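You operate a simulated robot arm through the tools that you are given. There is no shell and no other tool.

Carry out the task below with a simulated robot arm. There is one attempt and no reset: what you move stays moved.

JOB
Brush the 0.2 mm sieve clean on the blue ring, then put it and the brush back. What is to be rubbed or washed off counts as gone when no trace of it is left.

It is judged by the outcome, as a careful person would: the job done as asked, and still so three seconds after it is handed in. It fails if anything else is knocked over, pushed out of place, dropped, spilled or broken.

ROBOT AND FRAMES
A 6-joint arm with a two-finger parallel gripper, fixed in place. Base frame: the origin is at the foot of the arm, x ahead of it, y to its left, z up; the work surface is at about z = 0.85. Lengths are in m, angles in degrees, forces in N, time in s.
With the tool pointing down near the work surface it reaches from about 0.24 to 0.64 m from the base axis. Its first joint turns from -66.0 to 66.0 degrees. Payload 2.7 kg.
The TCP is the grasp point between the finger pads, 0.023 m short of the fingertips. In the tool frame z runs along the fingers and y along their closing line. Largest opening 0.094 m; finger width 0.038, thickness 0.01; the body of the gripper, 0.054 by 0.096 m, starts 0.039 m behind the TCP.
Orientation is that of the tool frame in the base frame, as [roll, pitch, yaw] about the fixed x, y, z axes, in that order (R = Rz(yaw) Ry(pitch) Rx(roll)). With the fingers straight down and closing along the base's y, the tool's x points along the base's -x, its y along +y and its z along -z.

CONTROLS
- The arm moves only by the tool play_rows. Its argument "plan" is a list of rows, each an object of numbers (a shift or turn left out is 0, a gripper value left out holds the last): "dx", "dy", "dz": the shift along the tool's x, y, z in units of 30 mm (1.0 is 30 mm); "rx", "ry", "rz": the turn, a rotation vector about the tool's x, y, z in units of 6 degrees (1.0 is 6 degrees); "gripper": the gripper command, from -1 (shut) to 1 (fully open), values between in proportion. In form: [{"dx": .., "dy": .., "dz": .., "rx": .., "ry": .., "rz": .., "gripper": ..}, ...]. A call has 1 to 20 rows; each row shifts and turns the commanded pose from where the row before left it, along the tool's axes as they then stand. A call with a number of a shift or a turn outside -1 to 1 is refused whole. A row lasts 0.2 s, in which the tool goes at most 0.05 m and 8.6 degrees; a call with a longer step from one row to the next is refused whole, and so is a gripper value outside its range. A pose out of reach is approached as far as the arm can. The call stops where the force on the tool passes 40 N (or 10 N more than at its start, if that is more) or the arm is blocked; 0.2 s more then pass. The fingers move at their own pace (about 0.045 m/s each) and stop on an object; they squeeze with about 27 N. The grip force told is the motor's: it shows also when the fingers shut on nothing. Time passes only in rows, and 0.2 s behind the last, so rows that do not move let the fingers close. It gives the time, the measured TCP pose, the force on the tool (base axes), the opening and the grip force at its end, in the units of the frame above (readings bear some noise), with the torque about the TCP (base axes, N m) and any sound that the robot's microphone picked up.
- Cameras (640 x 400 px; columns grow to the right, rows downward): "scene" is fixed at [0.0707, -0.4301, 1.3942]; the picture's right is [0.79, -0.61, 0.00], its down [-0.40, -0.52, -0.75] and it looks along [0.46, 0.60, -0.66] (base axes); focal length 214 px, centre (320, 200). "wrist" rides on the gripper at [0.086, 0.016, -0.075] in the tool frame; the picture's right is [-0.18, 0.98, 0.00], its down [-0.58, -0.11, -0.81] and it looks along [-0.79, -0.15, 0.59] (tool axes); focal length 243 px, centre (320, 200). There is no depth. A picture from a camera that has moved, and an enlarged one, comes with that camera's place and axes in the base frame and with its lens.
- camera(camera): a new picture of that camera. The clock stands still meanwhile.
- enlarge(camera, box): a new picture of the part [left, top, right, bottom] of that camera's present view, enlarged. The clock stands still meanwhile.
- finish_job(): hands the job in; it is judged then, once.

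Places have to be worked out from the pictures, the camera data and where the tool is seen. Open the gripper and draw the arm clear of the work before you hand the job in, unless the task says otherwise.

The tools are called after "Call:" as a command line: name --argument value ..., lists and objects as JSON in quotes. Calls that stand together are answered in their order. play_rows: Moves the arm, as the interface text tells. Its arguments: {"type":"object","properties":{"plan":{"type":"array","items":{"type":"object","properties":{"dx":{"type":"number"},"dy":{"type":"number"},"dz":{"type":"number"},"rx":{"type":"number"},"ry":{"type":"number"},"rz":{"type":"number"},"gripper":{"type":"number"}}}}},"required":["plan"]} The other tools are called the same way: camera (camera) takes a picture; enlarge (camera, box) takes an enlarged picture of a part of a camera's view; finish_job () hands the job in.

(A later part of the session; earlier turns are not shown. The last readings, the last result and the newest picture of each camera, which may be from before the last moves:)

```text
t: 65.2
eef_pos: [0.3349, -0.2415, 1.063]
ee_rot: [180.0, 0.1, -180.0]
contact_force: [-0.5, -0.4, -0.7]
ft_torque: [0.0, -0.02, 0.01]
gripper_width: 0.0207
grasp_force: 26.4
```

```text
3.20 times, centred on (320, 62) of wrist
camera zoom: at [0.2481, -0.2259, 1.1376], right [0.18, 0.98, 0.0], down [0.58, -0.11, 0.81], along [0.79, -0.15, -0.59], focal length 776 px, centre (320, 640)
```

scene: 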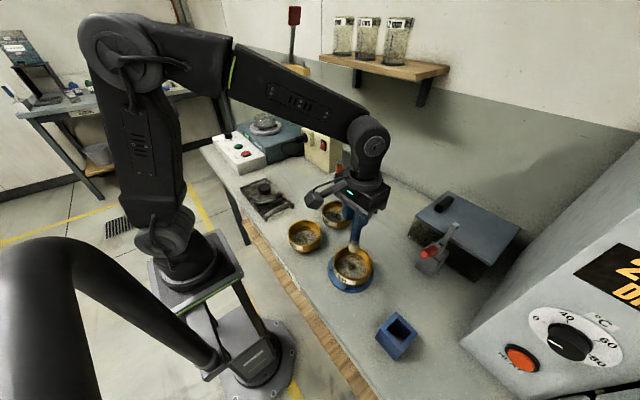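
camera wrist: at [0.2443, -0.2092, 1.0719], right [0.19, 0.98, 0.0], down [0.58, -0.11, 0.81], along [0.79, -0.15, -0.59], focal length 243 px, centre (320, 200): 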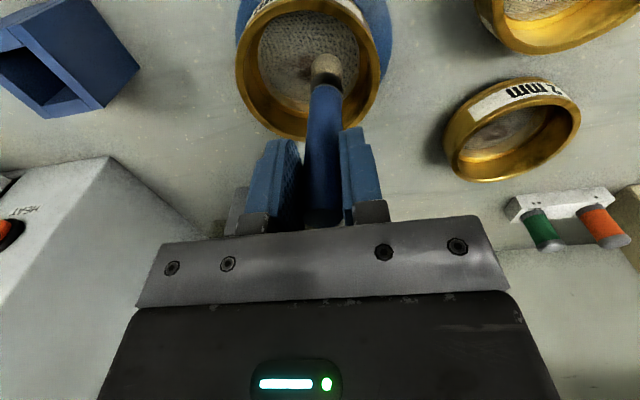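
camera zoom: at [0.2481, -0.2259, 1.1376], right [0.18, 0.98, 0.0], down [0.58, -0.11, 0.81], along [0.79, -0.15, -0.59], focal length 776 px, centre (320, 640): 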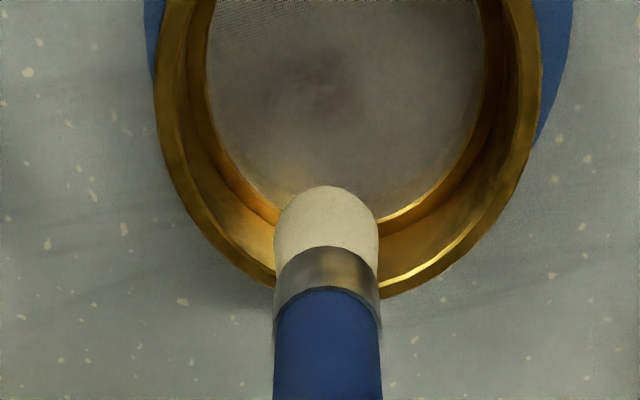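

Only a faint patch remains near (0.334, -0.240). I go down again right over it, find contact, and add a slight downward creep during the strokes to hold pressure.

Call:
play_rows --plan '[{"dz": 0.8}, {"dz": 0.8}, {"dz": 0.7}, {"dz": 0.02}, {}, {}]'

Call:
play_rows --plan '[{"dz": 0.02}, {}]'

```text
t: 66.6
eef_pos: [0.3355, -0.241, 0.9951]
ee_rot: [-179.9, 0.0, 179.9]
contact_force: [-0.3, 0.5, 0.3]
ft_torque: [0.04, 0.03, 0.01]
gripper_width: 0.0205
grasp_force: 27.1
```

```text
t: 67.2
eef_pos: [0.3359, -0.2407, 0.9962]
ee_rot: [180.0, 0.2, 180.0]
contact_force: [-1.0, 1.3, -0.8]
ft_torque: [-0.02, 0.01, -0.02]
gripper_width: 0.0206
grasp_force: 26.7
```

Call:
play_rows --plan '[{"dz": 0.02}, {}]'

Call:
play_rows --plan '[{"dz": 0.015}, {}]'

```text
t: 67.8
eef_pos: [0.3361, -0.24, 0.9935]
ee_rot: [180.0, 0.0, -180.0]
contact_force: [1.1, 0.2, -0.3]
ft_torque: [0.02, 0.01, 0.01]
gripper_width: 0.0206
grasp_force: 26.5
```

```text
t: 68.4
eef_pos: [0.3355, -0.2394, 0.9943]
ee_rot: [180.0, 0.1, 180.0]
contact_force: [0.2, 1.1, -0.7]
ft_torque: [-0.03, -0.02, 0.03]
gripper_width: 0.0204
grasp_force: 26.8
```

Still no contact at about 0.994 (the brush has crept up ~1-2 mm). I keep stepping down gently.

Call:
play_rows --plan '[{"dz": 0.02}, {}]'

Call:
play_rows --plan '[{"dz": 0.02}, {}]'

```text
t: 69.0
eef_pos: [0.3356, -0.2398, 0.9943]
ee_rot: [180.0, 0.2, 179.9]
contact_force: [0.4, 0.5, -0.3]
ft_torque: [0.01, 0.0, 0.01]
gripper_width: 0.0205
grasp_force: 26.9
```

```text
t: 69.6
eef_pos: [0.3361, -0.2388, 0.9934]
ee_rot: [-179.9, 0.1, -180.0]
contact_force: [-0.6, 1.0, -0.8]
ft_torque: [0.08, 0.03, 0.02]
gripper_width: 0.0207
grasp_force: 26.4
```

Call:
play_rows --plan '[{"dz": 0.02}, {}]'

Call:
enlarge --camera "scene" --box '[326, 240, 382, 296]'

```text
t: 70.2
eef_pos: [0.3356, -0.2395, 0.9925]
ee_rot: [-179.9, 0.0, 180.0]
contact_force: [-2.6, 0.8, 4.9]
ft_torque: [0.04, 0.12, 0.02]
gripper_width: 0.0206
grasp_force: 26.9
```

```text
7.14 times, centred on (354, 268) of scene
camera zoom: at [0.0706, -0.43, 1.3942], right [0.79, -0.61, 0.0], down [-0.4, -0.52, -0.75], along [0.46, 0.6, -0.66], focal length 1532 px, centre (77, -286)
```

zoom: 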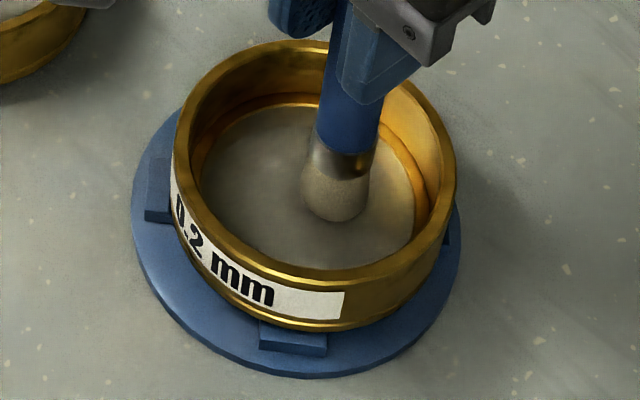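

Contact at 4.9 N. Now slower short strokes with slight downward creep.

Call:
play_rows --plan '[{"dy": 0.2, "dz": 0.006}, {"dy": 0.2, "dz": 0.004}, {"dy": -0.2, "dz": 0.004}, {"dy": -0.2, "dz": 0.004}, {"dy": -0.2, "dz": 0.004}, {"dy": -0.2, "dz": 0.004}, {"dy": 0.2, "dz": 0.004}, {"dy": 0.2, "dz": 0.004}, {"dy": 0.2, "dz": 0.004}, {"dy": 0.2, "dz": 0.004}, {"dy": -0.2, "dz": 0.004}, {"dy": -0.2, "dz": 0.004}]'

```text
t: 72.8
eef_pos: [0.3362, -0.2409, 0.99]
ee_rot: [-180.0, 0.1, 180.0]
contact_force: [0.0, 11.0, 26.6]
ft_torque: [1.12, -0.13, 0.09]
gripper_width: 0.021
grasp_force: 27.1
```

Force has built up to 27 N; I ease off 0.9 mm, make two more strokes, then lift and look.

Call:
play_rows --plan '[{"dz": -0.03}, {"dy": 0.2}, {"dy": 0.2}, {"dy": -0.2}, {"dy": -0.2}, {"dy": -0.2}, {"dy": -0.2}, {"dy": 0.2}, {"dy": 0.2}, {"dz": -0.1}, {"dz": -0.6}, {"dz": -0.8}, {"dz": -0.8}, {}]'

Call:
enlarge --camera "scene" --box '[336, 250, 368, 282]'

Call:
enlarge --camera "wrist" --box '[220, 0, 420, 125]'

```text
t: 75.8
eef_pos: [0.3353, -0.24, 1.0612]
ee_rot: [180.0, 0.1, 180.0]
contact_force: [-0.1, -0.4, -0.2]
ft_torque: [0.03, 0.01, -0.02]
gripper_width: 0.0204
grasp_force: 27.0
```

```text
12.50 times, centred on (352, 266) of scene
camera zoom: at [0.0707, -0.4301, 1.3942], right [0.79, -0.61, 0.0], down [-0.4, -0.52, -0.75], along [0.46, 0.6, -0.66], focal length 2681 px, centre (-80, -625)
```

zoom: 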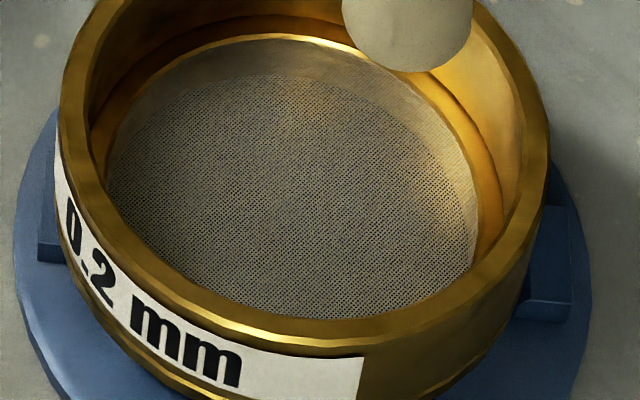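

```text
3.20 times, centred on (320, 62) of wrist
camera zoom: at [0.2486, -0.2243, 1.1349], right [0.18, 0.98, 0.0], down [0.58, -0.11, 0.81], along [0.79, -0.15, -0.59], focal length 776 px, centre (320, 640)
```

zoom: 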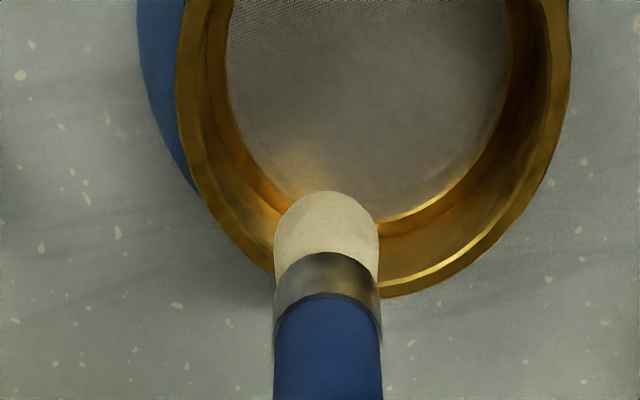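

The mesh looks clean now. I check closely for any leftover trace.

Call:
enlarge --camera "scene" --box '[340, 252, 362, 268]'

Call:
enlarge --camera "scene" --box '[338, 262, 360, 278]'

Call:
enlarge --camera "wrist" --box '[280, 0, 390, 70]'

```text
16.00 times, centred on (351, 260) of scene
camera zoom: at [0.0707, -0.4301, 1.3942], right [0.79, -0.61, 0.0], down [-0.4, -0.52, -0.75], along [0.46, 0.6, -0.66], focal length 3432 px, centre (-176, -760)
```

zoom: 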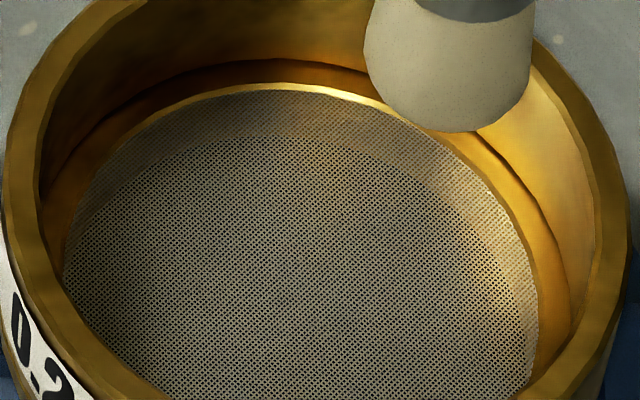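

```text
16.00 times, centred on (349, 270) of scene
camera zoom: at [0.0707, -0.4301, 1.3942], right [0.79, -0.61, 0.0], down [-0.4, -0.52, -0.75], along [0.46, 0.6, -0.66], focal length 3432 px, centre (-144, -920)
```

zoom: 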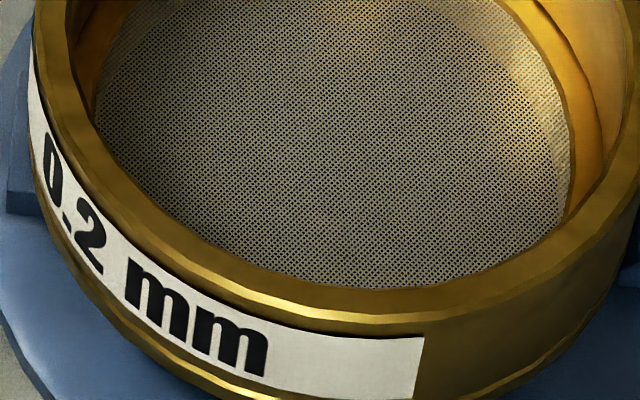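

```text
5.71 times, centred on (335, 35) of wrist
camera zoom: at [0.2486, -0.2243, 1.1349], right [0.18, 0.98, 0.0], down [0.58, -0.11, 0.81], along [0.79, -0.15, -0.59], focal length 1386 px, centre (234, 1143)
```

zoom: 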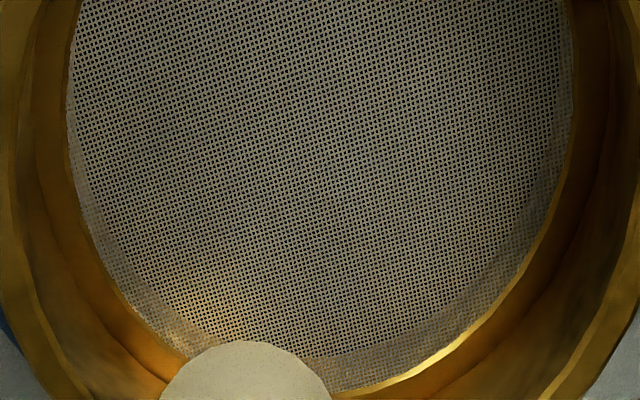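

No trace visible even at 16x. For safety I make one more light pass over the area (sieve has slid back to about y -0.2245), feeling for contact first.

Call:
play_rows --plan '[{"dy": 0.6, "dz": 0.5}, {"dz": 0.8}, {"dz": 0.8}, {"dz": 0.15}, {}, {}]'

Call:
play_rows --plan '[{"dz": 0.03}, {}]'

Call:
play_rows --plan '[{"dz": 0.02}, {}]'

```text
t: 77.2
eef_pos: [0.3351, -0.222, 0.99]
ee_rot: [179.9, 0.1, -179.9]
contact_force: [-0.7, 0.9, -0.3]
ft_torque: [-0.01, 0.0, 0.01]
gripper_width: 0.0205
grasp_force: 27.3
```

```text
t: 77.8
eef_pos: [0.3342, -0.2215, 0.9892]
ee_rot: [-180.0, 0.2, -179.9]
contact_force: [0.0, -0.9, -0.4]
ft_torque: [0.0, 0.03, 0.01]
gripper_width: 0.0206
grasp_force: 26.9
```

```text
t: 78.4
eef_pos: [0.3342, -0.2204, 0.9905]
ee_rot: [-179.8, 0.1, -179.9]
contact_force: [0.0, 0.3, 2.8]
ft_torque: [-0.03, 0.03, 0.0]
gripper_width: 0.0208
grasp_force: 26.8
```

Light contact (2.8 N). A pass of strokes at the centre with a slight creep, then stepping to either side.

Call:
play_rows --plan '[{"dz": 0.01}, {"dy": 0.25, "dz": 0.002}, {"dy": 0.25, "dz": 0.002}, {"dy": -0.25, "dz": 0.002}, {"dy": -0.25, "dz": 0.002}, {"dy": -0.25, "dz": 0.002}, {"dy": -0.25, "dz": 0.002}, {"dy": 0.25, "dz": 0.002}, {"dy": 0.25, "dz": 0.002}, {"dy": 0.25, "dz": 0.002}, {"dy": 0.25, "dz": 0.002}, {"dy": -0.25}, {"dy": -0.25}]'

```text
t: 81.2
eef_pos: [0.3354, -0.2205, 0.9909]
ee_rot: [180.0, 0.0, -180.0]
contact_force: [0.0, 0.7, 0.0]
ft_torque: [0.0, 0.0, -0.04]
gripper_width: 0.0209
grasp_force: 26.9
```

Nearly unloaded at the end. I step +8 mm in x, add a little pressure, stroke, then the other side.

Call:
play_rows --plan '[{"dz": -0.05}, {"dx": -0.27}, {"dz": 0.08}, {}, {"dy": 0.22, "dz": 0.002}, {"dy": 0.22, "dz": 0.002}, {"dy": -0.22, "dz": 0.002}, {"dy": -0.22, "dz": 0.002}, {"dy": -0.22, "dz": 0.002}, {"dy": -0.22, "dz": 0.002}, {"dy": 0.22, "dz": 0.002}, {"dy": 0.22, "dz": 0.002}]'

```text
t: 83.8
eef_pos: [0.3433, -0.225, 0.9874]
ee_rot: [-179.9, -0.1, -180.0]
contact_force: [2.9, 2.7, 8.2]
ft_torque: [0.23, -0.26, 0.03]
gripper_width: 0.0208
grasp_force: 26.9
```

Good pressure (8 N). Now the other side, at -8 mm in x.

Call:
play_rows --plan '[{"dz": -0.07}, {"dx": 0.27}, {"dx": 0.27}, {"dz": 0.06}, {}, {"dy": 0.22, "dz": 0.002}, {"dy": 0.22, "dz": 0.002}, {"dy": -0.22, "dz": 0.002}, {"dy": -0.22, "dz": 0.002}, {"dy": -0.22, "dz": 0.002}, {"dy": -0.22, "dz": 0.002}, {"dy": 0.22, "dz": 0.002}, {"dy": 0.22, "dz": 0.002}]'

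Call:
play_rows --plan '[{"dz": -0.3}, {"dz": -0.8}, {"dz": -0.9}, {"dz": -0.9}, {"dz": -0.9}, {"dz": -0.6}, {}]'

Call:
enlarge --camera "scene" --box '[336, 250, 368, 282]'

Call:
enlarge --camera "scene" --box '[320, 235, 384, 300]'

Call:
camera --camera "wrist"

```text
t: 86.6
eef_pos: [0.3269, -0.223, 0.9877]
ee_rot: [180.0, 0.0, 179.9]
contact_force: [-0.2, -0.7, 0.2]
ft_torque: [-0.1, 0.02, -0.01]
gripper_width: 0.0204
grasp_force: 27.0
```

```text
t: 88.2
eef_pos: [0.3287, -0.2232, 1.1211]
ee_rot: [179.9, 0.0, -180.0]
contact_force: [-0.4, 1.1, -0.3]
ft_torque: [0.01, 0.03, 0.0]
gripper_width: 0.0205
grasp_force: 26.9
```

```text
12.50 times, centred on (352, 266) of scene
camera zoom: at [0.0707, -0.4301, 1.3942], right [0.79, -0.61, 0.0], down [-0.4, -0.52, -0.75], along [0.46, 0.6, -0.66], focal length 2681 px, centre (-80, -625)
```

zoom: 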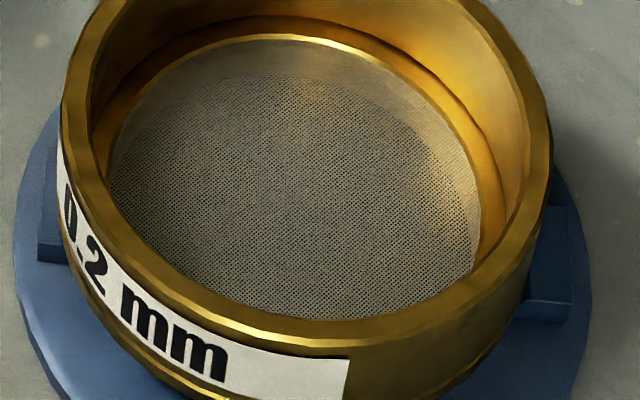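

```text
6.15 times, centred on (352, 268) of scene
camera zoom: at [0.0707, -0.4301, 1.3942], right [0.79, -0.61, 0.0], down [-0.4, -0.52, -0.75], along [0.46, 0.6, -0.66], focal length 1320 px, centre (123, -215)
```

zoom: 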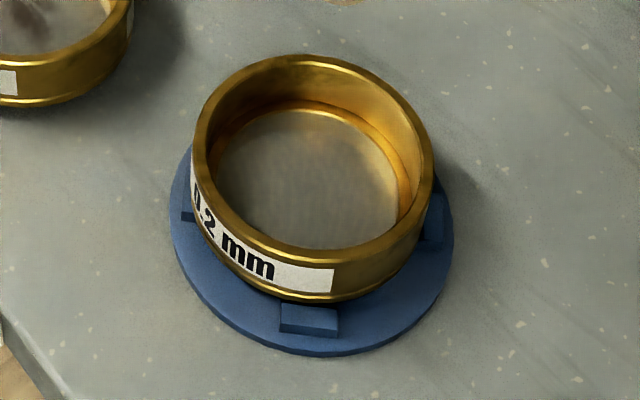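

```text
taken
camera wrist: at [0.2424, -0.2071, 1.1952], right [0.18, 0.98, 0.0], down [0.58, -0.11, 0.81], along [0.79, -0.15, -0.59], focal length 243 px, centre (320, 200)
```

wrist: 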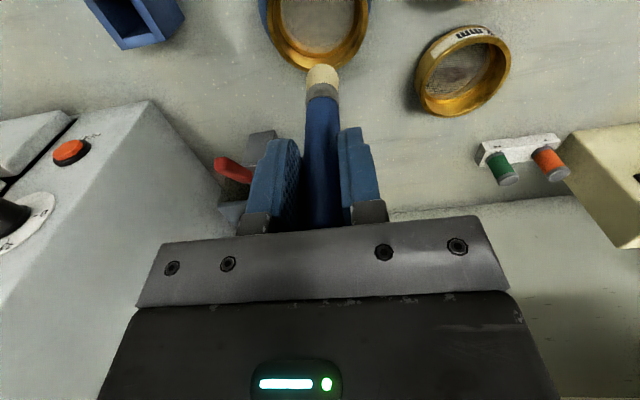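

The whole mesh is clean, and the sieve is still in the ring. Now I carry the brush back above its box.

Call:
play_rows --plan '[{"dx": 0.097, "dy": -0.39}, {"dx": 0.194, "dy": -0.778}, {"dx": 0.194, "dy": -0.778}, {"dx": 0.194, "dy": -0.778}, {"dx": 0.194, "dy": -0.778}, {"dx": 0.194, "dy": -0.778}, {"dx": 0.194, "dy": -0.778}, {"dx": 0.194, "dy": -0.778}, {"dx": 0.098, "dy": -0.388}, {}, {}]'

Call:
camera --camera "wrist"

Call:
enlarge --camera "scene" --box '[365, 240, 465, 370]'

```text
t: 90.6
eef_pos: [0.2809, -0.4071, 1.1187]
ee_rot: [-180.0, 0.1, -180.0]
contact_force: [0.3, 0.3, -0.5]
ft_torque: [-0.03, -0.02, -0.01]
gripper_width: 0.0205
grasp_force: 27.3
```

```text
taken
camera wrist: at [0.1945, -0.3922, 1.1933], right [0.18, 0.98, 0.0], down [0.58, -0.11, 0.81], along [0.79, -0.15, -0.59], focal length 243 px, centre (320, 200)
```

wrist: 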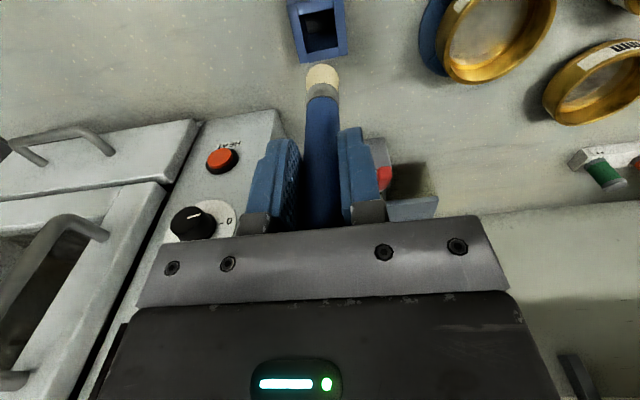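

```text
3.08 times, centred on (415, 305) of scene
camera zoom: at [0.0707, -0.4301, 1.3942], right [0.79, -0.61, 0.0], down [-0.4, -0.52, -0.75], along [0.46, 0.6, -0.66], focal length 660 px, centre (28, -123)
```

zoom: 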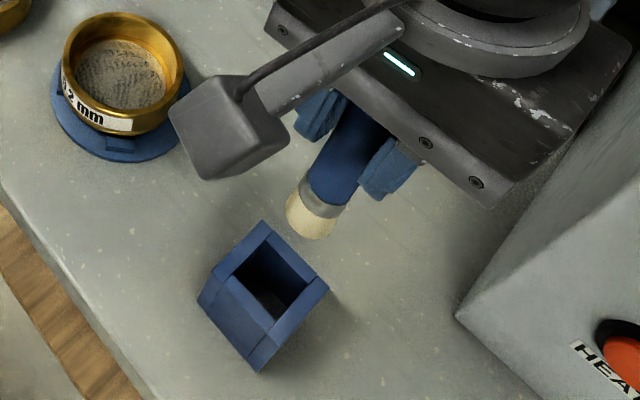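

I'm within 2 mm of the home position; I correct and lower until the tuft is just above the box opening.

Call:
play_rows --plan '[{"dx": -0.04, "dy": -0.05, "dz": 0.6}, {"dz": 0.8}, {"dz": 0.6}, {"dz": 0.3}, {}, {}]'

Call:
enlarge --camera "wrist" --box '[220, 0, 420, 130]'

Call:
enlarge --camera "scene" --box '[365, 260, 445, 370]'

```text
t: 92.0
eef_pos: [0.2815, -0.4092, 1.0512]
ee_rot: [-180.0, 0.1, -180.0]
contact_force: [0.7, -0.1, -0.4]
ft_torque: [-0.02, -0.01, -0.01]
gripper_width: 0.0206
grasp_force: 26.5
```

```text
3.08 times, centred on (320, 65) of wrist
camera zoom: at [0.195, -0.3938, 1.1263], right [0.18, 0.98, 0.0], down [0.58, -0.11, 0.81], along [0.79, -0.15, -0.59], focal length 746 px, centre (320, 615)
```

zoom: 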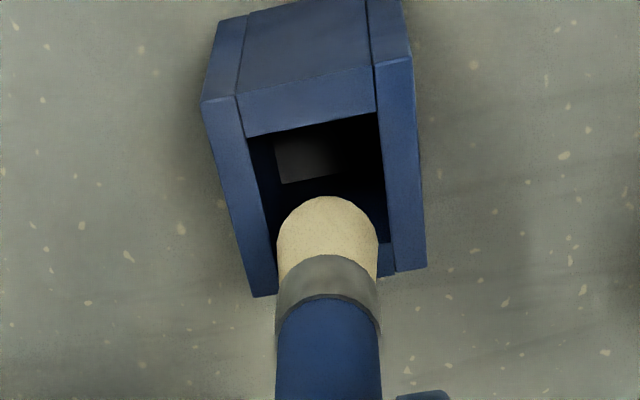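

```text
3.64 times, centred on (405, 315) of scene
camera zoom: at [0.0707, -0.4301, 1.3942], right [0.79, -0.61, 0.0], down [-0.4, -0.52, -0.75], along [0.46, 0.6, -0.66], focal length 780 px, centre (11, -218)
```

zoom: 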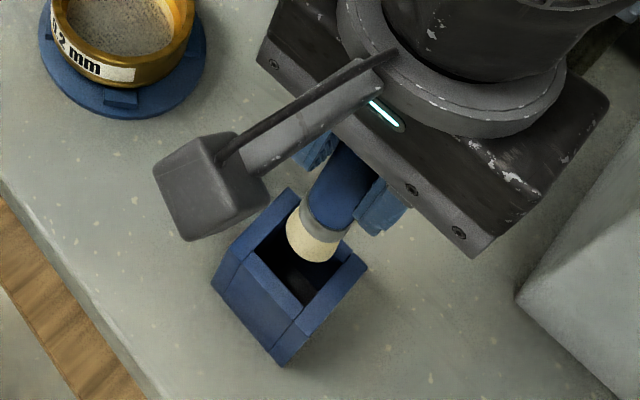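

Tuft centre (~0.284, -0.408) vs opening centre (~0.286, -0.410): close. I nudge 1.5 mm and lower into the box with force watch.

Call:
play_rows --plan '[{"dx": -0.05, "dy": -0.03, "dz": 0.2}, {"dz": 0.4}, {"dz": 0.4}, {"dz": 0.4}, {}]'

Call:
enlarge --camera "wrist" --box '[220, 0, 420, 130]'

```text
t: 93.2
eef_pos: [0.2813, -0.4105, 1.0084]
ee_rot: [-179.9, 0.1, 180.0]
contact_force: [-0.4, -1.1, -0.1]
ft_torque: [-0.02, 0.02, -0.02]
gripper_width: 0.0205
grasp_force: 26.7
```

```text
3.08 times, centred on (320, 65) of wrist
camera zoom: at [0.196, -0.3955, 1.0821], right [0.18, 0.98, 0.0], down [0.58, -0.11, 0.81], along [0.79, -0.15, -0.59], focal length 746 px, centre (320, 615)
```

zoom: 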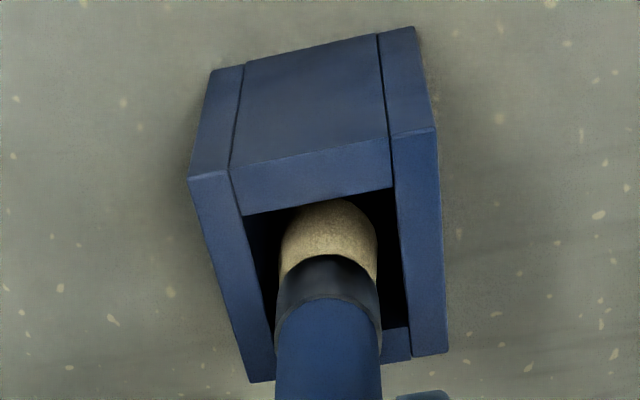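

The tuft is inside the box opening without contact. I continue down slowly to feel for the floor.

Call:
play_rows --plan '[{"dz": 0.3}, {"dz": 0.2}, {"dz": 0.15}, {}]'

Call:
play_rows --plan '[{"dz": 0.1}, {"dz": 0.07}, {}]'

```text
t: 94.2
eef_pos: [0.2837, -0.4107, 0.9889]
ee_rot: [179.9, 0.1, 179.9]
contact_force: [-0.2, 0.4, -0.4]
ft_torque: [-0.02, 0.03, 0.0]
gripper_width: 0.0208
grasp_force: 26.9
```

```text
t: 95.0
eef_pos: [0.282, -0.4127, 0.9853]
ee_rot: [-180.0, 0.2, 180.0]
contact_force: [0.0, -0.1, -0.8]
ft_torque: [0.03, -0.02, 0.0]
gripper_width: 0.0207
grasp_force: 26.5
```

No contact yet at 0.985; floor is expected near 0.978. Small steps.

Call:
play_rows --plan '[{"dz": 0.07}, {"dz": 0.05}, {}]'

Call:
play_rows --plan '[{"dz": 0.05}, {}]'

Call:
play_rows --plan '[{"dz": 0.04}, {}]'

Call:
camera --camera "wrist"

```text
t: 95.8
eef_pos: [0.2821, -0.4107, 0.9814]
ee_rot: [-179.9, 0.1, 180.0]
contact_force: [-0.4, 0.2, -0.6]
ft_torque: [0.01, 0.05, -0.01]
gripper_width: 0.0207
grasp_force: 26.5
```

```text
t: 96.4
eef_pos: [0.2837, -0.4111, 0.9796]
ee_rot: [-180.0, 0.1, 180.0]
contact_force: [-0.2, 0.9, -0.4]
ft_torque: [-0.02, 0.04, -0.02]
gripper_width: 0.0209
grasp_force: 26.8
```

```text
t: 97.0
eef_pos: [0.2825, -0.4114, 0.9786]
ee_rot: [180.0, 0.1, 180.0]
contact_force: [-0.1, -0.1, -0.6]
ft_torque: [-0.01, -0.01, -0.03]
gripper_width: 0.0204
grasp_force: 27.2
```

```text
taken
camera wrist: at [0.1974, -0.3956, 1.053], right [0.18, 0.98, 0.0], down [0.58, -0.11, 0.81], along [0.79, -0.15, -0.59], focal length 243 px, centre (320, 200)
```

wrist: 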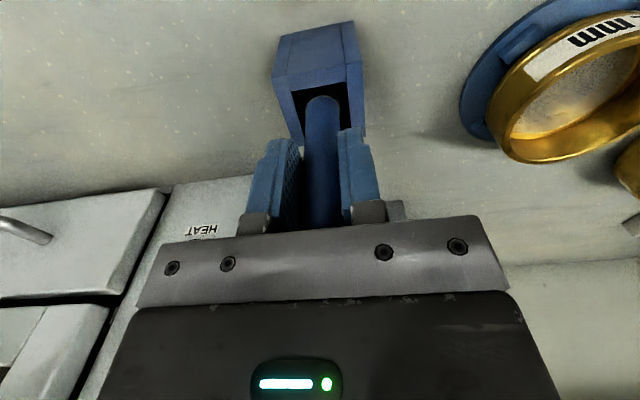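

Still free. I keep stepping down toward the floor.

Call:
play_rows --plan '[{"dz": 0.04}, {}]'

Call:
play_rows --plan '[{"dz": 0.04}, {}]'

Call:
play_rows --plan '[{"dz": 0.04}, {}]'

```text
t: 97.6
eef_pos: [0.2838, -0.4112, 0.9773]
ee_rot: [180.0, 0.1, -180.0]
contact_force: [0.4, 0.8, -0.9]
ft_torque: [0.01, -0.03, 0.01]
gripper_width: 0.0206
grasp_force: 27.1
```

```text
t: 98.2
eef_pos: [0.2828, -0.4121, 0.9777]
ee_rot: [-179.9, 0.1, -180.0]
contact_force: [0.3, 1.5, 9.8]
ft_torque: [0.17, 0.02, 0.02]
gripper_width: 0.0204
grasp_force: 27.1
```

```text
t: 98.8
eef_pos: [0.2834, -0.4112, 0.9763]
ee_rot: [-179.7, 0.2, 180.0]
contact_force: [-1.6, 4.1, 27.7]
ft_torque: [0.37, 0.09, 0.04]
gripper_width: 0.021
grasp_force: 26.6
```

Floor contact at 0.977, just as predicted. I relieve the push and open the gripper.

Call:
play_rows --plan '[{"dz": -0.055}, {}, {"gripper": 0.2}, {}, {}, {}, {}]'

Call:
camera --camera "wrist"

```text
t: 100.4
eef_pos: [0.2838, -0.4107, 0.9758]
ee_rot: [180.0, 0.1, -180.0]
contact_force: [0.0, -0.2, 0.4]
ft_torque: [0.03, 0.0, 0.0]
gripper_width: 0.0562
grasp_force: 0.0
```

```text
taken
camera wrist: at [0.197, -0.3957, 1.0501], right [0.18, 0.98, 0.0], down [0.58, -0.11, 0.81], along [0.79, -0.15, -0.59], focal length 243 px, centre (320, 200)
```

wrist: 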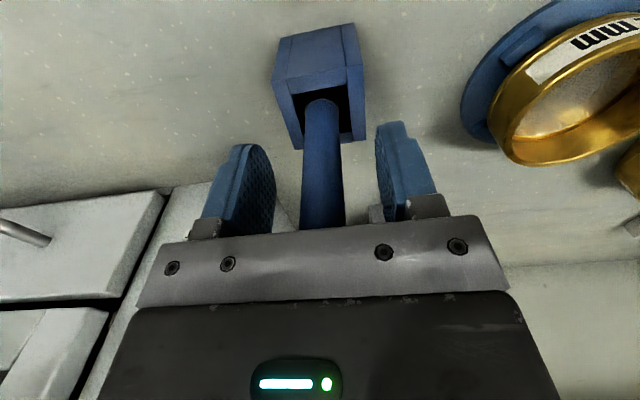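

Brush stands in its box. I rise straight up clear of the handle.

Call:
play_rows --plan '[{"dz": -0.3}, {"dz": -0.6}, {"dz": -0.8}, {"dz": -0.8}, {"dz": -0.8}, {"dz": -0.7}, {}, {}]'

Call:
enlarge --camera "scene" --box '[365, 270, 465, 370]'

Call:
camera --camera "wrist"

```text
t: 102.2
eef_pos: [0.2843, -0.4117, 1.0945]
ee_rot: [-179.9, 0.0, 180.0]
contact_force: [0.5, -0.9, 1.1]
ft_torque: [-0.02, -0.03, 0.03]
gripper_width: 0.0565
grasp_force: 0.0
```

```text
4.00 times, centred on (415, 320) of scene
camera zoom: at [0.0707, -0.4301, 1.3942], right [0.79, -0.61, 0.0], down [-0.4, -0.52, -0.75], along [0.46, 0.6, -0.66], focal length 858 px, centre (-60, -280)
```

zoom: 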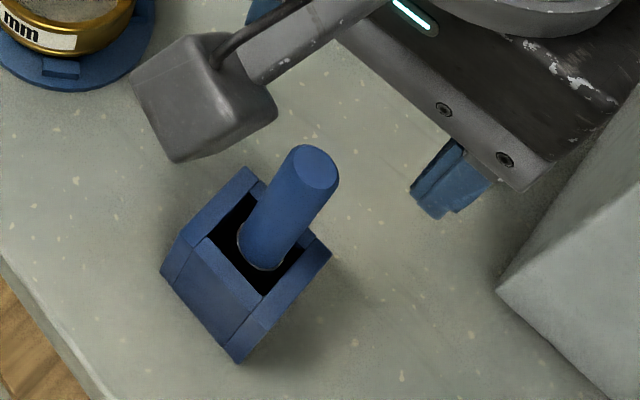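

```text
taken
camera wrist: at [0.1978, -0.3962, 1.1693], right [0.18, 0.98, 0.0], down [0.58, -0.11, 0.81], along [0.79, -0.15, -0.59], focal length 243 px, centre (320, 200)
```

wrist: 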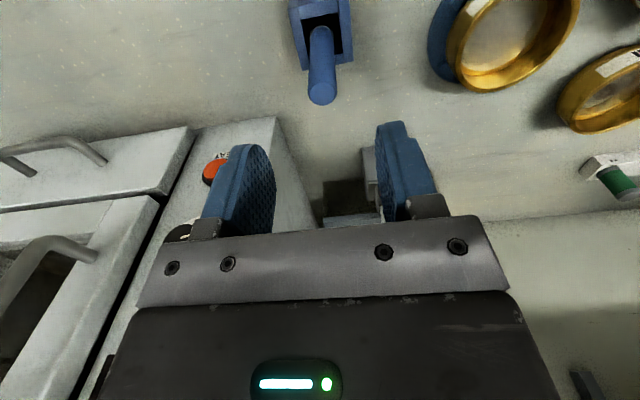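

The brush is back upright in its box, box unmoved. Now I go view the sieve on the ring to plan the pick-up.

Call:
play_rows --plan '[{"dx": 0.08, "dy": 0.6, "gripper": 0.1}, {"dx": 0.08, "dy": 0.9}, {"dx": 0.08, "dy": 0.9}, {"dx": 0.08, "dy": 0.9}, {"dx": 0.08, "dy": 0.9}, {"dx": 0.08, "dy": 0.9}, {"dx": 0.08, "dy": 0.9}, {"dy": 0.4}, {}, {}]'

Call:
camera --camera "wrist"

Call:
enlarge --camera "wrist" --box '[220, 0, 400, 120]'

Call:
enlarge --camera "scene" --box '[320, 235, 384, 300]'

```text
t: 104.4
eef_pos: [0.2655, -0.2175, 1.0956]
ee_rot: [-179.9, 0.1, 179.9]
contact_force: [-0.2, 0.2, 0.5]
ft_torque: [0.02, 0.03, -0.02]
gripper_width: 0.0516
grasp_force: 0.0
```

```text
taken
camera wrist: at [0.1788, -0.2019, 1.1706], right [0.18, 0.98, 0.0], down [0.58, -0.11, 0.81], along [0.79, -0.15, -0.59], focal length 243 px, centre (320, 200)
```

wrist: 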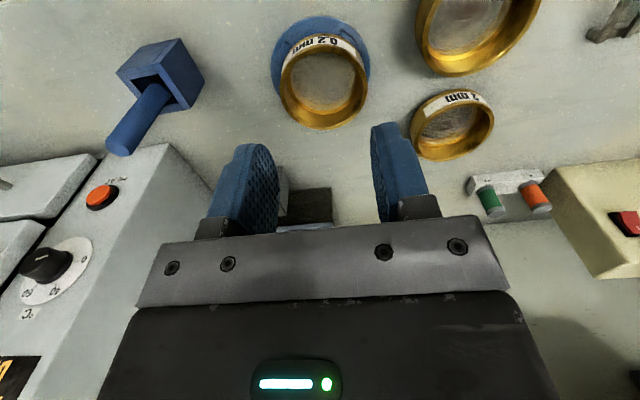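

```text
3.33 times, centred on (310, 60) of wrist
camera zoom: at [0.1788, -0.2019, 1.1706], right [0.18, 0.98, 0.0], down [0.58, -0.11, 0.81], along [0.79, -0.15, -0.59], focal length 809 px, centre (353, 667)
```

zoom: 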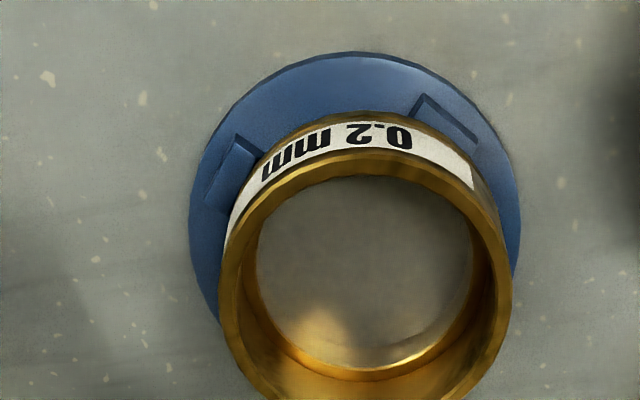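

```text
6.15 times, centred on (352, 268) of scene
camera zoom: at [0.0707, -0.4301, 1.3942], right [0.79, -0.61, 0.0], down [-0.4, -0.52, -0.75], along [0.46, 0.6, -0.66], focal length 1320 px, centre (123, -215)
```

zoom: 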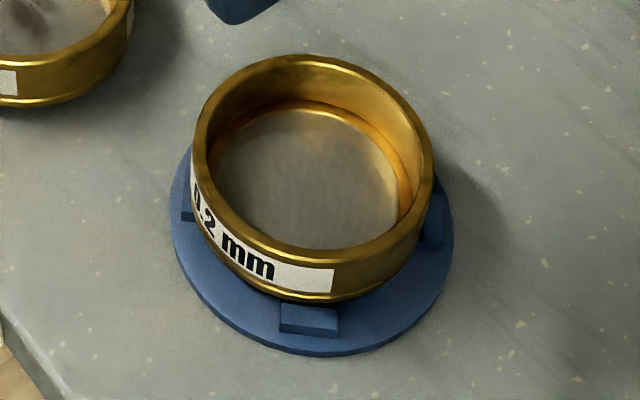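

Mesh clear. I take one shifted enlargement to fit the rim circle for an accurate pick-up.

Call:
enlarge --camera "wrist" --box '[260, 15, 390, 140]'

```text
3.20 times, centred on (325, 78) of wrist
camera zoom: at [0.1788, -0.2019, 1.1706], right [0.18, 0.98, 0.0], down [0.58, -0.11, 0.81], along [0.79, -0.15, -0.59], focal length 776 px, centre (304, 592)
```

zoom: 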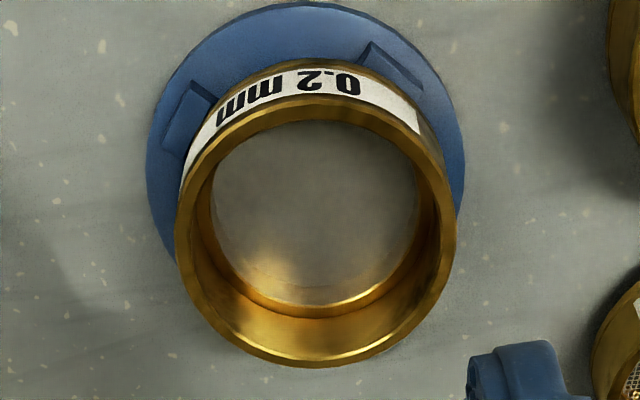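

Sieve centre (0.3346, -0.2266), rim z ≈ 0.900. I move to hover above its +y wall at (0.3346, -0.179).

Call:
play_rows --plan '[{"dx": -0.46, "dy": 0.253, "dz": 0.4}, {"dx": -0.46, "dy": 0.253, "dz": 0.7}, {"dx": -0.46, "dy": 0.253, "dz": 0.7}, {"dx": -0.46, "dy": 0.253, "dz": 0.7}, {"dx": -0.467, "dy": 0.255, "dz": 0.7}, {"dz": 0.6}, {"dz": 0.4}, {}, {}]'

Call:
camera --camera "wrist"

Call:
enlarge --camera "scene" --box '[315, 215, 395, 300]'

```text
t: 106.4
eef_pos: [0.3352, -0.1796, 0.9699]
ee_rot: [180.0, 0.1, -179.9]
contact_force: [-0.6, -0.1, 0.4]
ft_torque: [-0.01, 0.0, 0.01]
gripper_width: 0.0516
grasp_force: 0.2
```

```text
taken
camera wrist: at [0.2494, -0.1649, 1.0455], right [0.18, 0.98, 0.0], down [0.58, -0.11, 0.81], along [0.79, -0.15, -0.59], focal length 243 px, centre (320, 200)
```

wrist: 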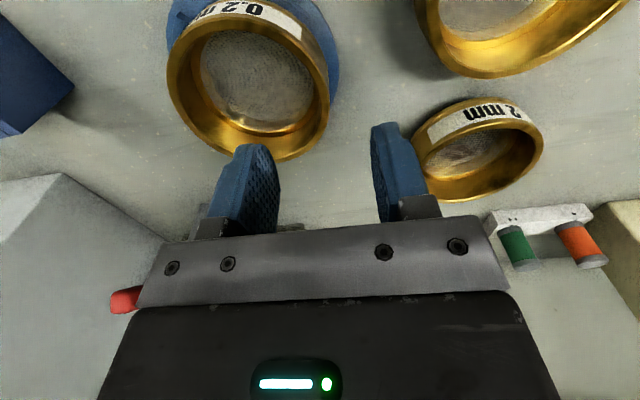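

```text
4.71 times, centred on (355, 258) of scene
camera zoom: at [0.0707, -0.4301, 1.3942], right [0.79, -0.61, 0.0], down [-0.4, -0.52, -0.75], along [0.46, 0.6, -0.66], focal length 1009 px, centre (155, -71)
```

zoom: 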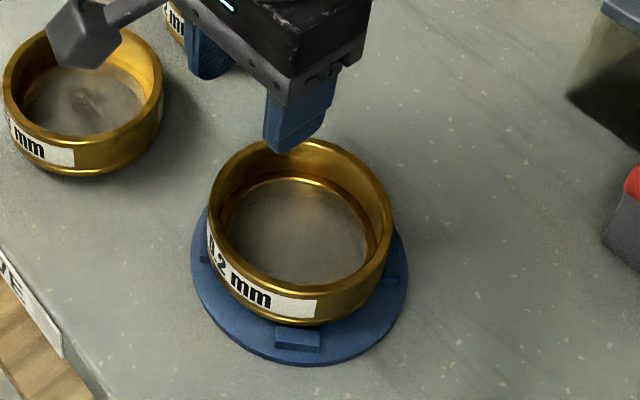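

Fingers straddle the wall. I nudge +1.5 mm in y and descend to TCP z ≈ 0.906.

Call:
play_rows --plan '[{"dy": 0.05, "dz": 0.5}, {"dz": 0.5}, {"dz": 0.4}, {"dz": 0.4}, {"dz": 0.37}, {}]'

Call:
camera --camera "wrist"

Call:
enlarge --camera "scene" --box '[326, 235, 382, 296]'

```text
t: 107.8
eef_pos: [0.3343, -0.1793, 0.9052]
ee_rot: [-180.0, 0.0, 179.9]
contact_force: [-0.4, 0.2, 0.3]
ft_torque: [0.02, 0.01, 0.04]
gripper_width: 0.0516
grasp_force: 0.0
```

```text
taken
camera wrist: at [0.2477, -0.1649, 0.98], right [0.18, 0.98, 0.0], down [0.58, -0.11, 0.81], along [0.79, -0.15, -0.59], focal length 243 px, centre (320, 200)
```

wrist: 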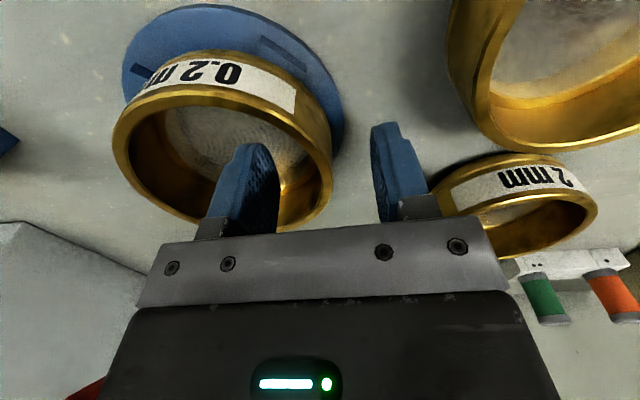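

```text
6.56 times, centred on (354, 266) of scene
camera zoom: at [0.0707, -0.4301, 1.3942], right [0.79, -0.61, 0.0], down [-0.4, -0.52, -0.75], along [0.46, 0.6, -0.66], focal length 1406 px, centre (97, -230)
```

zoom: 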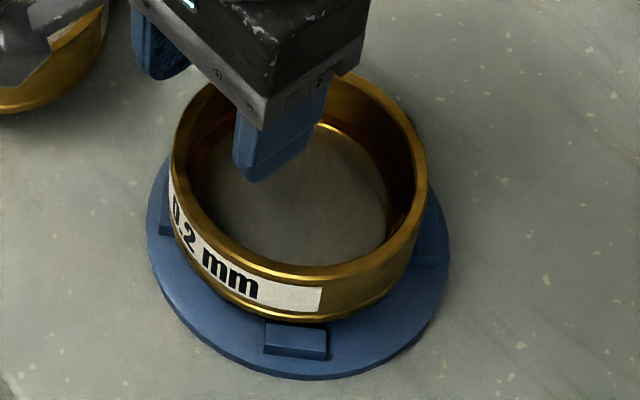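

The view matches the first grasp almost exactly. I close on the wall.

Call:
play_rows --plan '[{"gripper": -1}, {}, {}, {}, {}]'

Call:
camera --camera "wrist"

```text
t: 109.0
eef_pos: [0.3343, -0.1796, 0.9059]
ee_rot: [-180.0, 0.2, -180.0]
contact_force: [0.5, 0.1, -0.5]
ft_torque: [0.04, -0.03, -0.04]
gripper_width: 0.0097
grasp_force: 27.3
```

```text
taken
camera wrist: at [0.2479, -0.1649, 0.9802], right [0.18, 0.98, 0.0], down [0.58, -0.11, 0.81], along [0.79, -0.15, -0.59], focal length 243 px, centre (320, 200)
```

wrist: 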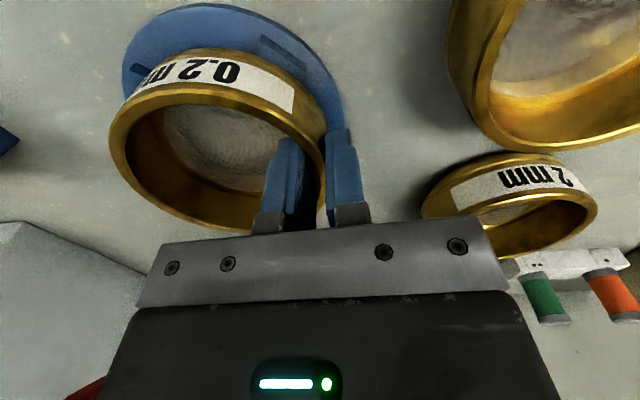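

Held at 9.7 mm / 27 N. I lift gently off the ring.

Call:
play_rows --plan '[{"dz": -0.2}, {"dz": -0.4}, {"dz": -0.5}, {"dz": -0.7}, {"dz": -0.7}, {"dz": -0.7}, {}, {}]'

Call:
enlarge --camera "scene" --box '[315, 205, 395, 300]'

Call:
camera --camera "wrist"

```text
t: 110.8
eef_pos: [0.3359, -0.1779, 1.0013]
ee_rot: [180.0, 0.1, -180.0]
contact_force: [0.7, -0.2, -0.3]
ft_torque: [0.05, 0.03, -0.01]
gripper_width: 0.0095
grasp_force: 27.3
```

```text
4.21 times, centred on (355, 252) of scene
camera zoom: at [0.0707, -0.4301, 1.3942], right [0.79, -0.61, 0.0], down [-0.4, -0.52, -0.75], along [0.46, 0.6, -0.66], focal length 903 px, centre (173, -21)
```

zoom: 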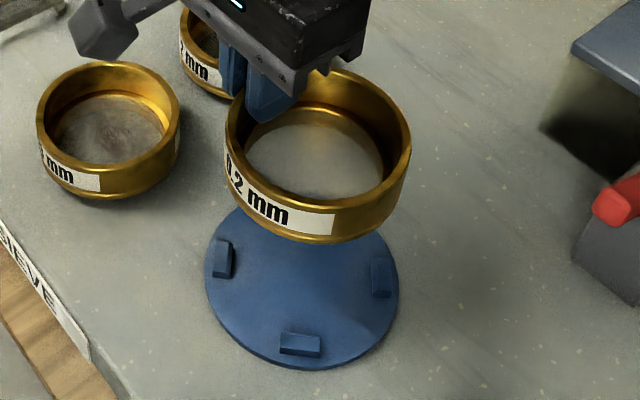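

```text
taken
camera wrist: at [0.2494, -0.1624, 1.0754], right [0.18, 0.98, 0.0], down [0.58, -0.11, 0.81], along [0.79, -0.15, -0.59], focal length 243 px, centre (320, 200)
```

wrist: 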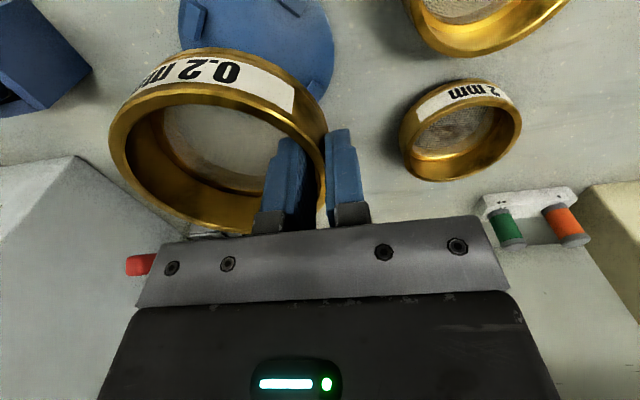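

The sieve hangs level and the mesh is clean. I carry it back to its original spot above (0.435, 0.139) TCP.

Call:
play_rows --plan '[{"dx": -0.12, "dy": 0.4}, {"dx": -0.24, "dy": 0.77}, {"dx": -0.28, "dy": 0.89}, {"dx": -0.28, "dy": 0.89}, {"dx": -0.28, "dy": 0.89}, {"dx": -0.28, "dy": 0.89}, {"dx": -0.28, "dy": 0.89}, {"dx": -0.28, "dy": 0.89}, {"dx": -0.28, "dy": 0.89}, {"dx": -0.28, "dy": 0.89}, {"dx": -0.28, "dy": 0.89}, {"dx": -0.28, "dy": 0.89}, {"dx": -0.16, "dy": 0.52}, {}, {}]'

Call:
camera --camera "wrist"

Call:
enlarge --camera "scene" --box '[270, 130, 370, 230]'

```text
t: 114.0
eef_pos: [0.4366, 0.1387, 0.9998]
ee_rot: [180.0, 0.2, 180.0]
contact_force: [-0.1, -0.2, -2.1]
ft_torque: [0.05, -0.04, 0.0]
gripper_width: 0.0097
grasp_force: 26.7
```

```text
taken
camera wrist: at [0.3504, 0.1547, 1.0736], right [0.18, 0.98, 0.0], down [0.58, -0.11, 0.81], along [0.79, -0.15, -0.59], focal length 243 px, centre (320, 200)
```

wrist: 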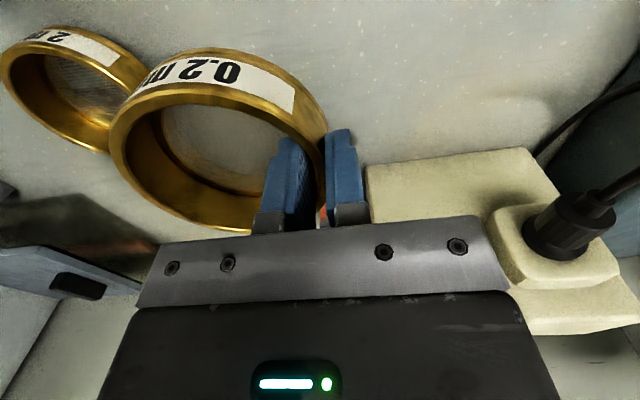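

```text
4.00 times, centred on (320, 180) of scene
camera zoom: at [0.0707, -0.4301, 1.3942], right [0.79, -0.61, 0.0], down [-0.4, -0.52, -0.75], along [0.46, 0.6, -0.66], focal length 858 px, centre (320, 280)
```

zoom: 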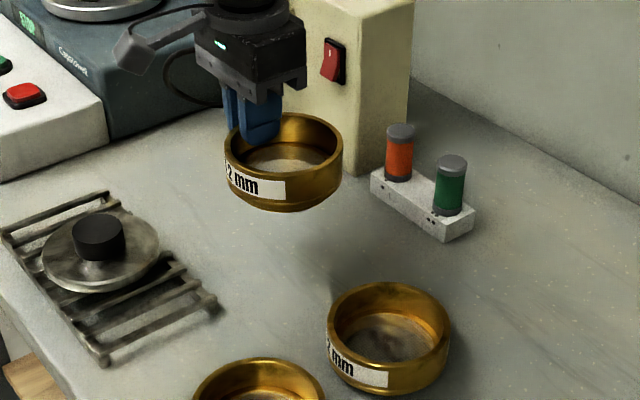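

Over the original spot, within 2 mm. I correct and lower to ~12 mm above the table, then slowly.

Call:
play_rows --plan '[{"dx": 0.06, "dy": 0.03, "dz": 0.5}, {"dz": 0.7}, {"dz": 0.7}, {"dz": 0.5}, {"dz": 0.35}, {}, {}]'

Call:
enlarge --camera "scene" --box '[294, 174, 330, 208]'

Call:
enlarge --camera "scene" --box '[285, 155, 345, 215]'

```text
t: 115.6
eef_pos: [0.4335, 0.1408, 0.9171]
ee_rot: [180.0, 0.1, 180.0]
contact_force: [-0.2, 0.0, -1.8]
ft_torque: [0.07, -0.05, -0.02]
gripper_width: 0.0096
grasp_force: 26.9
```

```text
11.76 times, centred on (312, 191) of scene
camera zoom: at [0.0707, -0.4301, 1.3942], right [0.79, -0.61, 0.0], down [-0.4, -0.52, -0.75], along [0.46, 0.6, -0.66], focal length 2523 px, centre (414, 306)
```

zoom: 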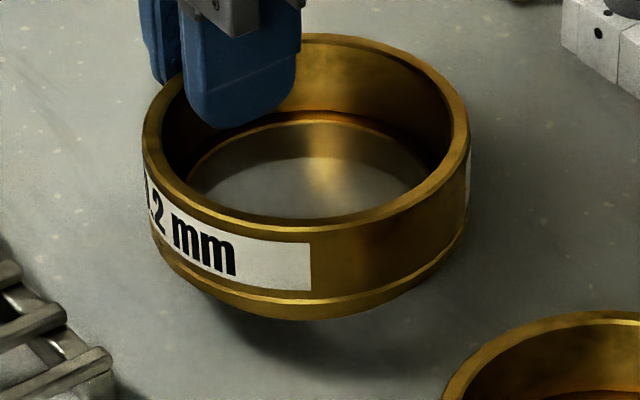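

```text
6.67 times, centred on (315, 185) of scene
camera zoom: at [0.0707, -0.4301, 1.3942], right [0.79, -0.61, 0.0], down [-0.4, -0.52, -0.75], along [0.46, 0.6, -0.66], focal length 1430 px, centre (353, 300)
```

zoom: 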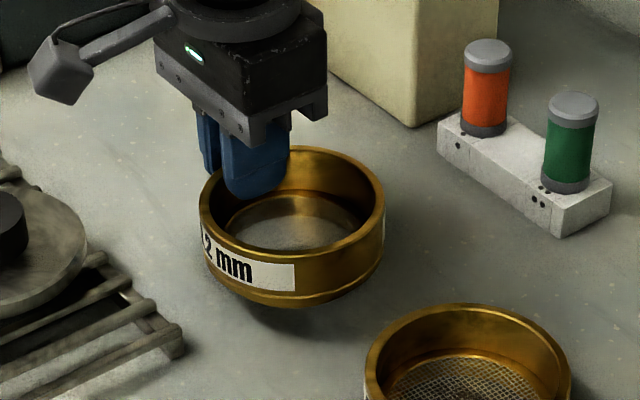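

Lateral position matches the original picture within about 1 mm. I lower the rest slowly until contact.

Call:
play_rows --plan '[{"dz": 0.2}, {"dz": 0.12}, {"dz": 0.06}, {}]'

Call:
play_rows --plan '[{"dz": 0.06}, {}]'

```text
t: 116.6
eef_pos: [0.4343, 0.1404, 0.9072]
ee_rot: [-179.9, 0.1, -180.0]
contact_force: [0.0, 0.9, -1.4]
ft_torque: [0.12, 0.0, 0.0]
gripper_width: 0.0096
grasp_force: 26.9
```

```text
t: 117.2
eef_pos: [0.4338, 0.1403, 0.9034]
ee_rot: [-179.9, 0.2, 180.0]
contact_force: [0.0, 0.4, -1.5]
ft_torque: [0.08, -0.01, -0.01]
gripper_width: 0.0097
grasp_force: 27.5
```

Still hanging free at 0.9034; expected touchdown near 0.901. Smaller steps now.

Call:
play_rows --plan '[{"dz": 0.03}, {}]'

Call:
play_rows --plan '[{"dz": 0.03}, {}]'

Call:
play_rows --plan '[{"dz": 0.02}, {}]'

```text
t: 117.8
eef_pos: [0.4343, 0.1397, 0.9027]
ee_rot: [-180.0, 0.1, -179.9]
contact_force: [-1.1, 0.0, -2.2]
ft_torque: [0.04, -0.05, -0.01]
gripper_width: 0.0097
grasp_force: 27.1
```

```text
t: 118.4
eef_pos: [0.4337, 0.1403, 0.902]
ee_rot: [180.0, 0.1, -180.0]
contact_force: [-0.5, 2.3, -0.7]
ft_torque: [0.07, -0.02, -0.01]
gripper_width: 0.0095
grasp_force: 27.8
```

```text
t: 119.0
eef_pos: [0.4335, 0.139, 0.9024]
ee_rot: [-180.0, 0.1, 179.9]
contact_force: [0.5, 0.4, -2.0]
ft_torque: [0.06, 0.04, 0.0]
gripper_width: 0.0097
grasp_force: 26.5
```

Call:
play_rows --plan '[{"dz": 0.03}, {}]'

Call:
play_rows --plan '[{"dz": 0.03}, {}]'

Call:
enlarge --camera "scene" --box '[294, 174, 330, 208]'

```text
t: 119.6
eef_pos: [0.4336, 0.1384, 0.9002]
ee_rot: [180.0, 0.0, 179.9]
contact_force: [0.5, 0.2, -1.3]
ft_torque: [0.07, 0.0, -0.02]
gripper_width: 0.0097
grasp_force: 26.8
```

```text
t: 120.2
eef_pos: [0.4342, 0.1392, 0.8989]
ee_rot: [179.9, 0.2, -180.0]
contact_force: [-4.1, -0.6, 6.8]
ft_torque: [-0.1, 0.2, -0.03]
gripper_width: 0.0096
grasp_force: 27.1
```

```text
11.76 times, centred on (312, 191) of scene
camera zoom: at [0.0705, -0.4301, 1.3942], right [0.79, -0.61, 0.0], down [-0.4, -0.52, -0.75], along [0.46, 0.6, -0.66], focal length 2523 px, centre (414, 306)
```

zoom: 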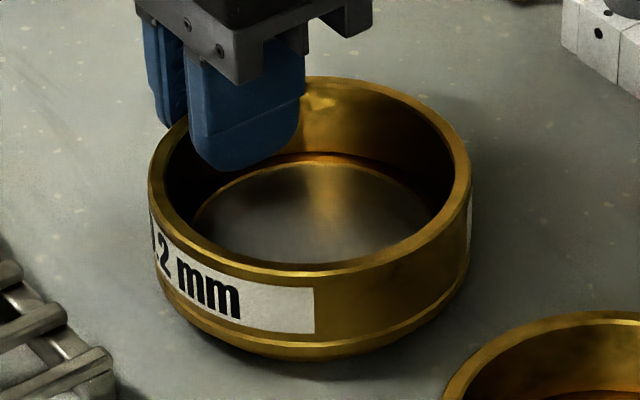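

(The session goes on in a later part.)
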